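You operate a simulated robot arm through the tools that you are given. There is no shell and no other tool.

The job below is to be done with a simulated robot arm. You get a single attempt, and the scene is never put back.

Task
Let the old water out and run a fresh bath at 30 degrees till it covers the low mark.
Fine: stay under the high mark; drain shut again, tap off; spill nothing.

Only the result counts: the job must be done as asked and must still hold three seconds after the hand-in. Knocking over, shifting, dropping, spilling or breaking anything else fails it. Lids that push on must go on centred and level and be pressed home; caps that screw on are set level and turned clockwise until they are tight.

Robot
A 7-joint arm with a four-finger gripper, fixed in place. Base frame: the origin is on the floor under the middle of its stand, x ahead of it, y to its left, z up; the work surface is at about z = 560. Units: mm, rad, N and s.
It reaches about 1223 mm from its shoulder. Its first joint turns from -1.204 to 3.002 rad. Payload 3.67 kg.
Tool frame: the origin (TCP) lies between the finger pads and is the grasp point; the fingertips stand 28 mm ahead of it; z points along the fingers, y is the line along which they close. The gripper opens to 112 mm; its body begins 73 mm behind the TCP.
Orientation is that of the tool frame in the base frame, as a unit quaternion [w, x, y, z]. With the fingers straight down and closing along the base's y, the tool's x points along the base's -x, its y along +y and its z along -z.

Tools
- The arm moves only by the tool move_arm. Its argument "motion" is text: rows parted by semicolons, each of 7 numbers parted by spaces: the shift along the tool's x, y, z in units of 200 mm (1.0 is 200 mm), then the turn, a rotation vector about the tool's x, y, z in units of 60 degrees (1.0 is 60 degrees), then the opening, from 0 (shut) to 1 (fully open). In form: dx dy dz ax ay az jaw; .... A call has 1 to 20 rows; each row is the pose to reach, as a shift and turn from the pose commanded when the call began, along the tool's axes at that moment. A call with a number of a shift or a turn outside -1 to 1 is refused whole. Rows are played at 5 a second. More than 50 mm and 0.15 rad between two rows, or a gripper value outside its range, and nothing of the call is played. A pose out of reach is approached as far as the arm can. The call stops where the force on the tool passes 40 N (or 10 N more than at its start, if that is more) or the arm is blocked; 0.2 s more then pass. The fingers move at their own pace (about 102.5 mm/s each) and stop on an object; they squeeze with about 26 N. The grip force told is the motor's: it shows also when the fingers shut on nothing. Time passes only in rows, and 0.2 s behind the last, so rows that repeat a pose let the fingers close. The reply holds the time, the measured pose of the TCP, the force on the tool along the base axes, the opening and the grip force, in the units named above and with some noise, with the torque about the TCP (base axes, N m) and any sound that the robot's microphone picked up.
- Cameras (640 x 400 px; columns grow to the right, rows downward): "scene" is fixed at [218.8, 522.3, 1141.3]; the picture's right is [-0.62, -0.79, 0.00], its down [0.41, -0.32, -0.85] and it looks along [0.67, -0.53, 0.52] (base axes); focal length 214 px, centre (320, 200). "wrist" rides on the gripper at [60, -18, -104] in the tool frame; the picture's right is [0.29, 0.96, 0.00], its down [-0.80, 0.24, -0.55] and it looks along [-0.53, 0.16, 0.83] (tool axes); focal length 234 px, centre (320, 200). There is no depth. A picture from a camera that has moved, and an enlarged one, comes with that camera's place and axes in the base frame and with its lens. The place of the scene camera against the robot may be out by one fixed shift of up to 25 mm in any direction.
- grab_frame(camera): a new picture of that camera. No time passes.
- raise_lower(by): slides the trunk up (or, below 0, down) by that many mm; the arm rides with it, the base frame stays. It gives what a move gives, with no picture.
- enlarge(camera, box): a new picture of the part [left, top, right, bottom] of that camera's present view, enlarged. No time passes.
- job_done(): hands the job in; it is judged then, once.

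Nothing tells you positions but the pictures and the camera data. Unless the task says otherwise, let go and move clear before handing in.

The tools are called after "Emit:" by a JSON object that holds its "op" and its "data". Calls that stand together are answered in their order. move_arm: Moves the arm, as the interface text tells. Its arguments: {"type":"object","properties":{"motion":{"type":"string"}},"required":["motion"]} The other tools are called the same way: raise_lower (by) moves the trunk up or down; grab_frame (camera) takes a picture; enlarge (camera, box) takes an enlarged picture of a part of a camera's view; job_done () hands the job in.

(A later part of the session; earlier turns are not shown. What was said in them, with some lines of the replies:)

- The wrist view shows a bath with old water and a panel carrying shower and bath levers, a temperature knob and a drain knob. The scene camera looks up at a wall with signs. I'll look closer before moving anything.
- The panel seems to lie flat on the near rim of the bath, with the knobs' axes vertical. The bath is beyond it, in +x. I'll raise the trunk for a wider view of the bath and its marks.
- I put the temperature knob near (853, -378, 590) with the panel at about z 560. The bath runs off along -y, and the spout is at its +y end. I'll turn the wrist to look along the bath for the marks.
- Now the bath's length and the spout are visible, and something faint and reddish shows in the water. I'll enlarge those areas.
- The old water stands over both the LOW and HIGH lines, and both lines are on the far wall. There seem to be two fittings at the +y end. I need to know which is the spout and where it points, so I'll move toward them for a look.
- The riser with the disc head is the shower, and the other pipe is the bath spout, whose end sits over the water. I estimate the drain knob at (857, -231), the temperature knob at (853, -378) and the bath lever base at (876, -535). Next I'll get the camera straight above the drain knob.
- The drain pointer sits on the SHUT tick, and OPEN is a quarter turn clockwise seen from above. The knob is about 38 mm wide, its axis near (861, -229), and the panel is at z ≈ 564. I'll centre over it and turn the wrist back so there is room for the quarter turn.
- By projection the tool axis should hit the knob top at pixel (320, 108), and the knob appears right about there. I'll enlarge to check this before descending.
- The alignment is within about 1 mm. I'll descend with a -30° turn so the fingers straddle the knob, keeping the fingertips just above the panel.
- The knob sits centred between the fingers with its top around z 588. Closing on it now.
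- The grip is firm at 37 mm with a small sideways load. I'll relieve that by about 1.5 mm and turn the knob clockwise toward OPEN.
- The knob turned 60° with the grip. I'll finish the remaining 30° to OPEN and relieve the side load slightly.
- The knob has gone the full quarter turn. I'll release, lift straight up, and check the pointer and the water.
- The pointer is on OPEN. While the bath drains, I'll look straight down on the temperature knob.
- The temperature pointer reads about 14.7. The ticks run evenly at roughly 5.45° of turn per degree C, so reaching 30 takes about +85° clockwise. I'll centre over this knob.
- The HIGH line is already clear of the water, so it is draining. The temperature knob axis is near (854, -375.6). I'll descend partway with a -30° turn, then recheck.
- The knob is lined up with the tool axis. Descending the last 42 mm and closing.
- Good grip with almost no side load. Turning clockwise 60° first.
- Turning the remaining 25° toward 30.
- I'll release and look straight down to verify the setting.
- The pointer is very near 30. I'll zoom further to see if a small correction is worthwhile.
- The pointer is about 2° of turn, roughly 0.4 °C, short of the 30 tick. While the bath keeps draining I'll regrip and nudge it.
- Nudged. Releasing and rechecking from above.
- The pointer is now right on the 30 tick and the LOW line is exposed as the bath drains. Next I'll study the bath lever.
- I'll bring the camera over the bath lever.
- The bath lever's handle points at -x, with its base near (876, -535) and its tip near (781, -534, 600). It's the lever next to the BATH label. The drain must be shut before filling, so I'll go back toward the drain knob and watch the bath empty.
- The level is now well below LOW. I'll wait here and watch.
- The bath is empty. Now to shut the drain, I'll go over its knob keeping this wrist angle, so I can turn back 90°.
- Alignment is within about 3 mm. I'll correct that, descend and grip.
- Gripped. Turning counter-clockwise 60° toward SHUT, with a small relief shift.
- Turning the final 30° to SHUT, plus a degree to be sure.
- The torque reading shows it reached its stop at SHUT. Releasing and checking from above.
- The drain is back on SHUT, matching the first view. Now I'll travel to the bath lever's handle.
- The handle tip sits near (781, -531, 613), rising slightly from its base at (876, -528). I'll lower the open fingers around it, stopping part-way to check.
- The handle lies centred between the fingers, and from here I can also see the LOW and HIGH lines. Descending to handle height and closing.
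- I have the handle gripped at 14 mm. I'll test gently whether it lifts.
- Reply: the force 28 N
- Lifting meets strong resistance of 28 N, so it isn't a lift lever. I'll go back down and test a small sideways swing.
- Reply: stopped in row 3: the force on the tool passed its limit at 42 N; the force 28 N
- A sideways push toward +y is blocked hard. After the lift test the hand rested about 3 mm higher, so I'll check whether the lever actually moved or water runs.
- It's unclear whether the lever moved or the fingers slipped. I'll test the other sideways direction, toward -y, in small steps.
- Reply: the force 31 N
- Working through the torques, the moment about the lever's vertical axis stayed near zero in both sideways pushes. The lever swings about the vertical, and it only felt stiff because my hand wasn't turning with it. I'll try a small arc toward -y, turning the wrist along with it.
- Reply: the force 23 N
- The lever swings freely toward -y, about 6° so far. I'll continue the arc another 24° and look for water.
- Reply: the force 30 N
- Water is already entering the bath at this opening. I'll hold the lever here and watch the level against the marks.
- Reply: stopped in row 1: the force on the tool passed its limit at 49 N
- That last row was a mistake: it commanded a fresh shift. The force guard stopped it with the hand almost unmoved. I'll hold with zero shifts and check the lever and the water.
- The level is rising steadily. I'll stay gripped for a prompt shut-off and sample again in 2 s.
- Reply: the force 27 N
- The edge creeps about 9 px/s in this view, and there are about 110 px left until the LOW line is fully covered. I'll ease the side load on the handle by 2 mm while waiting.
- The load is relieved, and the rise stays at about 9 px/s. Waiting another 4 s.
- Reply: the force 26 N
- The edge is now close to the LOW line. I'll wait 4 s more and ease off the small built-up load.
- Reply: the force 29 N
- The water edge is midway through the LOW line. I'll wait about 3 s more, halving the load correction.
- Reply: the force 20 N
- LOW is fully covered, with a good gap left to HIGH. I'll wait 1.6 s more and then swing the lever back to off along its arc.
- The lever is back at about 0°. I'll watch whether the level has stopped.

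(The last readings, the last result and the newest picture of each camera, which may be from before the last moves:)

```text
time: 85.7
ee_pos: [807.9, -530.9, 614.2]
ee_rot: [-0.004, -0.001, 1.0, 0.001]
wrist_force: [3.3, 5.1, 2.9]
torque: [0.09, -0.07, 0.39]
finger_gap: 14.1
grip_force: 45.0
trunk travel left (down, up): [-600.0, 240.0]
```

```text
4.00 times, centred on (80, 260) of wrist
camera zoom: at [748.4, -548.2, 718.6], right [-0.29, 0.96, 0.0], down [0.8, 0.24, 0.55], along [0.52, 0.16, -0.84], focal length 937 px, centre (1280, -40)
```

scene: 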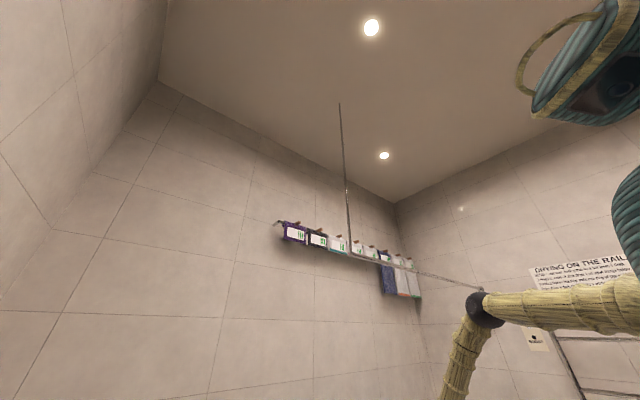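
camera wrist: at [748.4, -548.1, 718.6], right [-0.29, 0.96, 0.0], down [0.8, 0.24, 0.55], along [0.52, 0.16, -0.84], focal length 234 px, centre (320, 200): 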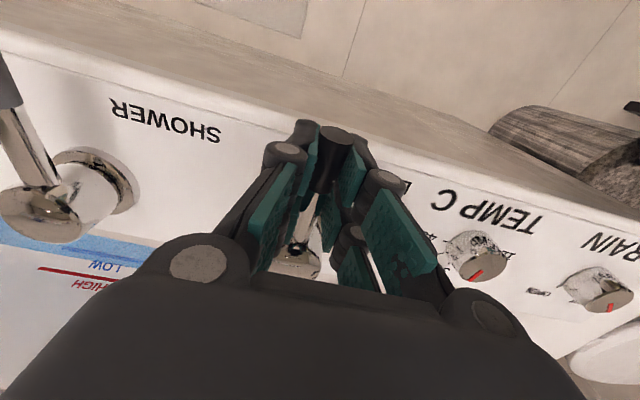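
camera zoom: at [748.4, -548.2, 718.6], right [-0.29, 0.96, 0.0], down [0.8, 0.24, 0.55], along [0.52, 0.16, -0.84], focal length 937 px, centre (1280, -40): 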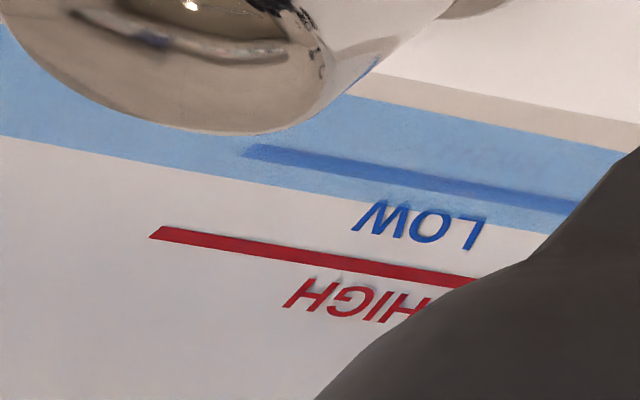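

The level is steady, above LOW and well below HIGH. I'll press the lever gently 1.5° further to make sure it's fully against its off stop.

Emit:
{"op": "move_arm", "data": {"motion": "0 0.005 0 0 0 0.013 0.05; 0 0.009 0 0 0 0.025 0.05; 0 0.009 0 0 0 0.025 0.05; 0 0.009 0 0 0 0.025 0.05"}}

```text
time: 86.7
ee_pos: [808.5, -529.0, 614.3]
ee_rot: [-0.003, 0.013, 1.0, 0.0]
wrist_force: [10.7, -4.9, 4.5]
torque: [0.19, 0.33, 2.16]
finger_gap: 14.5
grip_force: 45.2
trunk travel left (down, up): [-600.0, 240.0]
```

The turning resistance jumped to about 2.5 N·m, so the lever is on its stop and fully off. Releasing and lifting straight clear.

Emit:
{"op": "move_arm", "data": {"motion": "0 0 0 0 0 0 0.3; 0 0 0 0 0 0 0.6; 0 0 0 0 0 0 0.6; 0 0 -0.1 0 0 0 0.6; 0 0 -0.3 0 0 0 0.6; 0 0 -0.5 0 0 0 0.8; 0 0 -0.7 0 0 0 1; 0 0 -0.9 0 0 0 1; 0 0 -1 0 0 0 1"}}

Emit:
{"op": "grab_frame", "data": {"camera": "wrist"}}

```text
time: 88.7
ee_pos: [809.5, -528.2, 811.6]
ee_rot: [-0.004, 0.013, 1.0, 0.002]
wrist_force: [0.3, 0.4, 0.9]
torque: [-0.02, -0.01, 0.02]
finger_gap: 111.9
grip_force: 0.1
trunk travel left (down, up): [-600.0, 240.0]
```

```text
taken
camera wrist: at [748.3, -545.0, 917.4], right [-0.26, 0.96, 0.01], down [0.81, 0.22, 0.55], along [0.53, 0.15, -0.84], focal length 234 px, centre (320, 200)
```

wrist: 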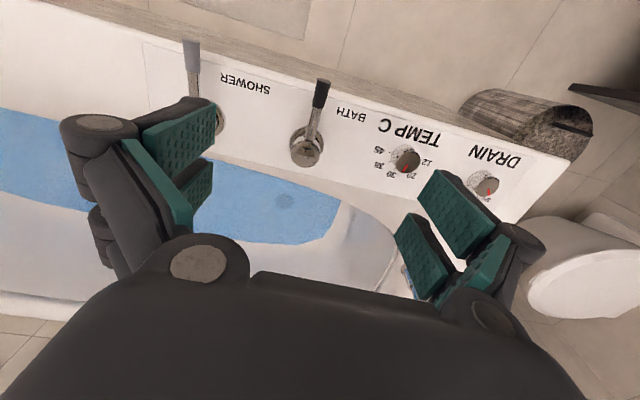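

The lever is back in its original position and the hand is clear. I'll move to the vantage point to verify the level, spout, drain and temperature once more.

Emit:
{"op": "move_arm", "data": {"motion": "-0.04 0.12 -0.1 0 0 0.125 1; -0.08 0.24 -0.2 0 0 0.25 1; -0.12 0.36 -0.3 0 0 0.375 1; -0.16 0.48 -0.4 0 0 0.5 1; -0.2 0.6 -0.5 0 0 0.625 1; -0.24 0.72 -0.55 0 0 0.75 1; -0.28 0.84 -0.55 0 0 0.875 1; -0.32 0.97 -0.55 0 0 0.98 1; -0.32 0.97 -0.55 0 0 0.98 1"}}

Emit:
{"op": "grab_frame", "data": {"camera": "wrist"}}

Emit:
{"op": "enlarge", "data": {"camera": "wrist", "box": [220, 180, 380, 280]}}

Emit:
{"op": "enlarge", "data": {"camera": "wrist", "box": [250, 0, 410, 100]}}

Emit:
{"op": "enlarge", "data": {"camera": "wrist", "box": [380, 110, 556, 220]}}

```text
time: 90.7
ee_pos: [880.3, -336.0, 924.1]
ee_rot: [-0.005, 0.503, 0.865, 0.0]
wrist_force: [-0.7, 0.0, -0.5]
torque: [0.0, 0.01, 0.0]
finger_gap: 111.8
grip_force: 0.1
trunk travel left (down, up): [-600.0, 240.0]
```

```text
taken
camera wrist: at [834.6, -293.7, 1027.7], right [0.69, 0.72, 0.0], down [0.61, -0.58, 0.55], along [0.4, -0.38, -0.84], focal length 234 px, centre (320, 200)
```

wrist: 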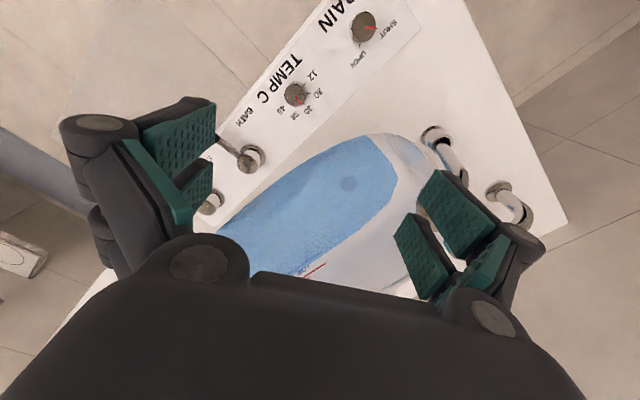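

```text
4.00 times, centred on (300, 230) of wrist
camera zoom: at [834.6, -293.7, 1027.7], right [0.69, 0.72, 0.0], down [0.61, -0.58, 0.55], along [0.4, -0.38, -0.84], focal length 937 px, centre (400, 80)
```

zoom: 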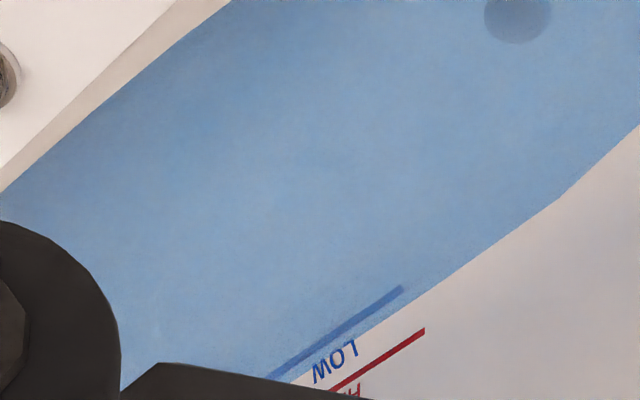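

```text
4.00 times, centred on (330, 50) of wrist
camera zoom: at [834.6, -293.7, 1027.7], right [0.69, 0.72, 0.0], down [0.61, -0.58, 0.55], along [0.4, -0.38, -0.84], focal length 937 px, centre (280, 800)
```

zoom: 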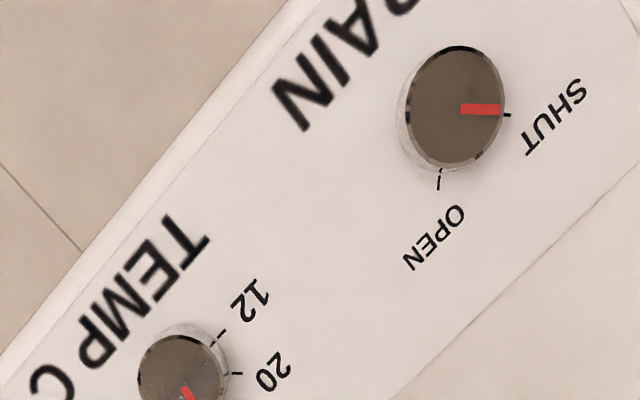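

```text
3.64 times, centred on (468, 165) of wrist
camera zoom: at [834.6, -293.7, 1027.7], right [0.69, 0.72, 0.0], down [0.61, -0.58, 0.55], along [0.4, -0.38, -0.84], focal length 852 px, centre (-218, 327)
```

zoom: 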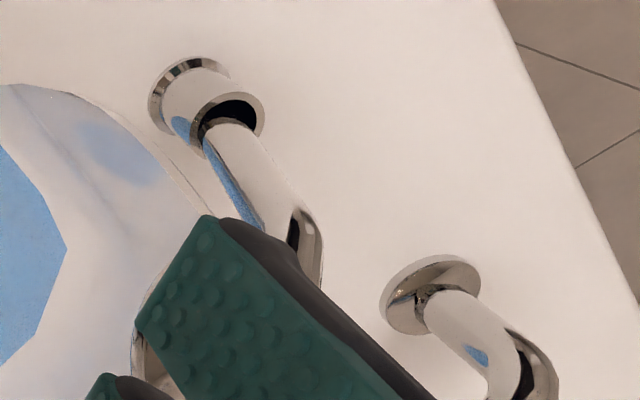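

There is a bluish patch on the bath's end slope. I'll check whether it's a reflection or running water, and recheck the level after a pause.

Emit:
{"op": "enlarge", "data": {"camera": "wrist", "box": [340, 120, 436, 180]}}

Emit:
{"op": "move_arm", "data": {"motion": "0.1 0.05 0 0 0 0 1; 0.2 0.1 0 0 0 0 1; 0.3 0.15 0 0 0 0 1; 0.4 0.2 0 0 0 0 1; 0.5 0.3 0 0 0 0 1; 0.5 0.4 0 0 0 0 1; 0.5 0.5 0 0 0 0 1; 0.5 0.5 0 0 0 0 1"}}

Emit:
{"op": "grab_frame", "data": {"camera": "wrist"}}

Emit:
{"op": "enlarge", "data": {"camera": "wrist", "box": [300, 110, 460, 210]}}

```text
6.67 times, centred on (388, 150) of wrist
camera zoom: at [834.6, -293.7, 1027.7], right [0.69, 0.72, 0.0], down [0.61, -0.58, 0.55], along [0.4, -0.38, -0.84], focal length 1561 px, centre (-133, 533)
```

zoom: 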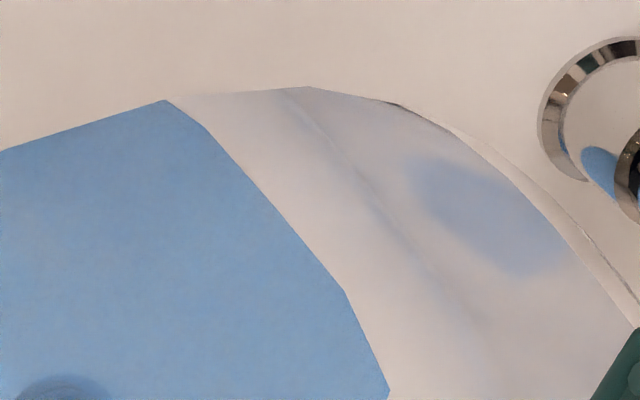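

```text
time: 92.5
ee_pos: [915.8, -201.4, 924.8]
ee_rot: [-0.003, 0.502, 0.865, -0.002]
wrist_force: [0.0, 0.3, -0.4]
torque: [0.0, 0.07, -0.01]
finger_gap: 112.3
grip_force: 0.0
trunk travel left (down, up): [-600.0, 240.0]
```

```text
taken
camera wrist: at [871.4, -157.3, 1029.3], right [0.69, 0.73, 0.0], down [0.61, -0.57, 0.55], along [0.4, -0.38, -0.84], focal length 234 px, centre (320, 200)
```

wrist: 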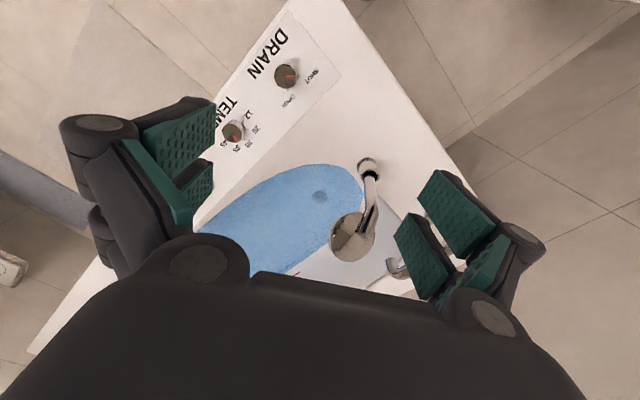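

```text
4.00 times, centred on (380, 160) of wrist
camera zoom: at [871.4, -157.3, 1029.3], right [0.69, 0.73, 0.0], down [0.61, -0.57, 0.55], along [0.4, -0.38, -0.84], focal length 937 px, centre (80, 360)
```

zoom: 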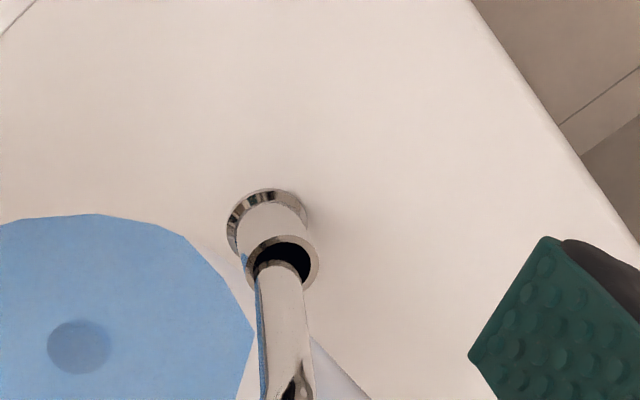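

That patch was a reflection; it's gone from this angle. I'll return to the earlier viewpoint to compare the level again.

Emit:
{"op": "move_arm", "data": {"motion": "-0.1 -0.1 0 0 0 0 1; -0.2 -0.2 0 0 0 0 1; -0.3 -0.3 0 0 0 0 1; -0.4 -0.4 0 0 0 0 1; -0.5 -0.5 0 0 0 0 1; -0.5 -0.5 0 0 0 0 1; -0.5 -0.5 0 0 0 0 1; -0.5 -0.5 0 0 0 0 1; -0.5 -0.5 0 0 0 0 1; -0.5 -0.5 0 0 0 0 1; -0.5 -0.5 0 0 0 0 1; -0.5 -0.5 0 0 0 0 1"}}

Emit:
{"op": "enlarge", "data": {"camera": "wrist", "box": [220, 180, 380, 280]}}

Emit:
{"op": "enlarge", "data": {"camera": "wrist", "box": [230, 60, 358, 140]}}

Emit:
{"op": "enlarge", "data": {"camera": "wrist", "box": [160, 100, 320, 200]}}

```text
time: 95.1
ee_pos: [878.4, -336.5, 923.9]
ee_rot: [-0.003, 0.502, 0.865, 0.0]
wrist_force: [1.1, -0.1, 0.0]
torque: [-0.02, -0.02, -0.01]
finger_gap: 112.1
grip_force: 0.0
trunk travel left (down, up): [-600.0, 240.0]
```

```text
4.00 times, centred on (300, 230) of wrist
camera zoom: at [833.9, -292.9, 1027.9], right [0.69, 0.73, 0.0], down [0.61, -0.57, 0.55], along [0.4, -0.38, -0.84], focal length 937 px, centre (400, 80)
```

zoom: 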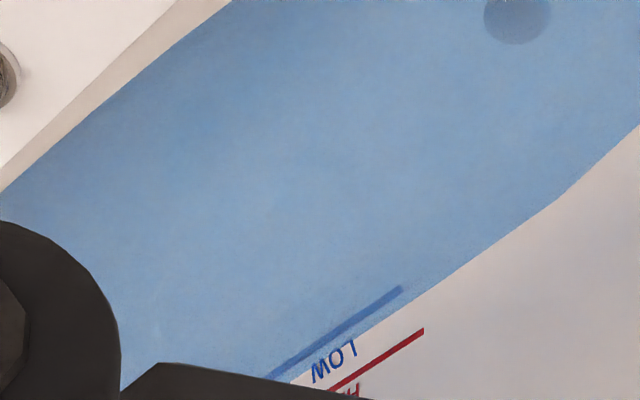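

```text
5.00 times, centred on (294, 100) of wrist
camera zoom: at [833.9, -292.9, 1027.9], right [0.69, 0.73, 0.0], down [0.61, -0.57, 0.55], along [0.4, -0.38, -0.84], focal length 1171 px, centre (450, 700)
```

zoom: 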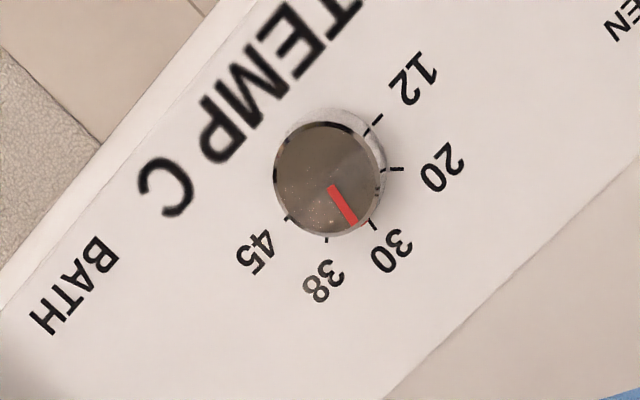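

```text
4.00 times, centred on (240, 150) of wrist
camera zoom: at [833.9, -292.9, 1027.9], right [0.69, 0.73, 0.0], down [0.61, -0.57, 0.55], along [0.4, -0.38, -0.84], focal length 937 px, centre (640, 400)
```

zoom: 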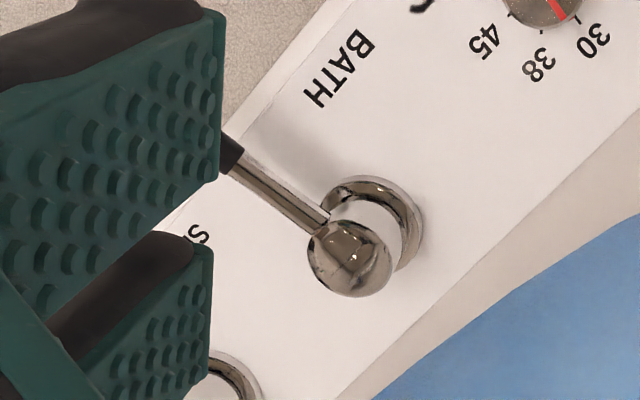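

The level hasn't changed since the last look: it covers LOW and is clear of HIGH. The drain is on SHUT, the temperature on 30, the tap is off and the hand is clear, so I'm handing in.

Emit:
{"op": "job_done", "data": {}}

```text
The job is handed in.
```

The old water is out and the bath has been refilled with fresh water. The level covers the LOW line and sits well below HIGH. I handed the job in, but no verdict came back.

- **Drain:** it is back on SHUT, against its stop. I saw the bath empty before I closed it.
- **Temperature:** the knob pointer is on the 30 tick. There was no thermometer, so I'm going by the dial.
- **Tap:** the bath lever is pressed against its off stop. The level matched in two looks about 4 seconds apart afterwards.
- **Spills:** I saw no water outside the bath.

While the tap was running I sent one wrong move command while holding the lever. The force guard stopped it at 49 N with the hand moved only a few millimetres, and the lever worked normally afterwards.
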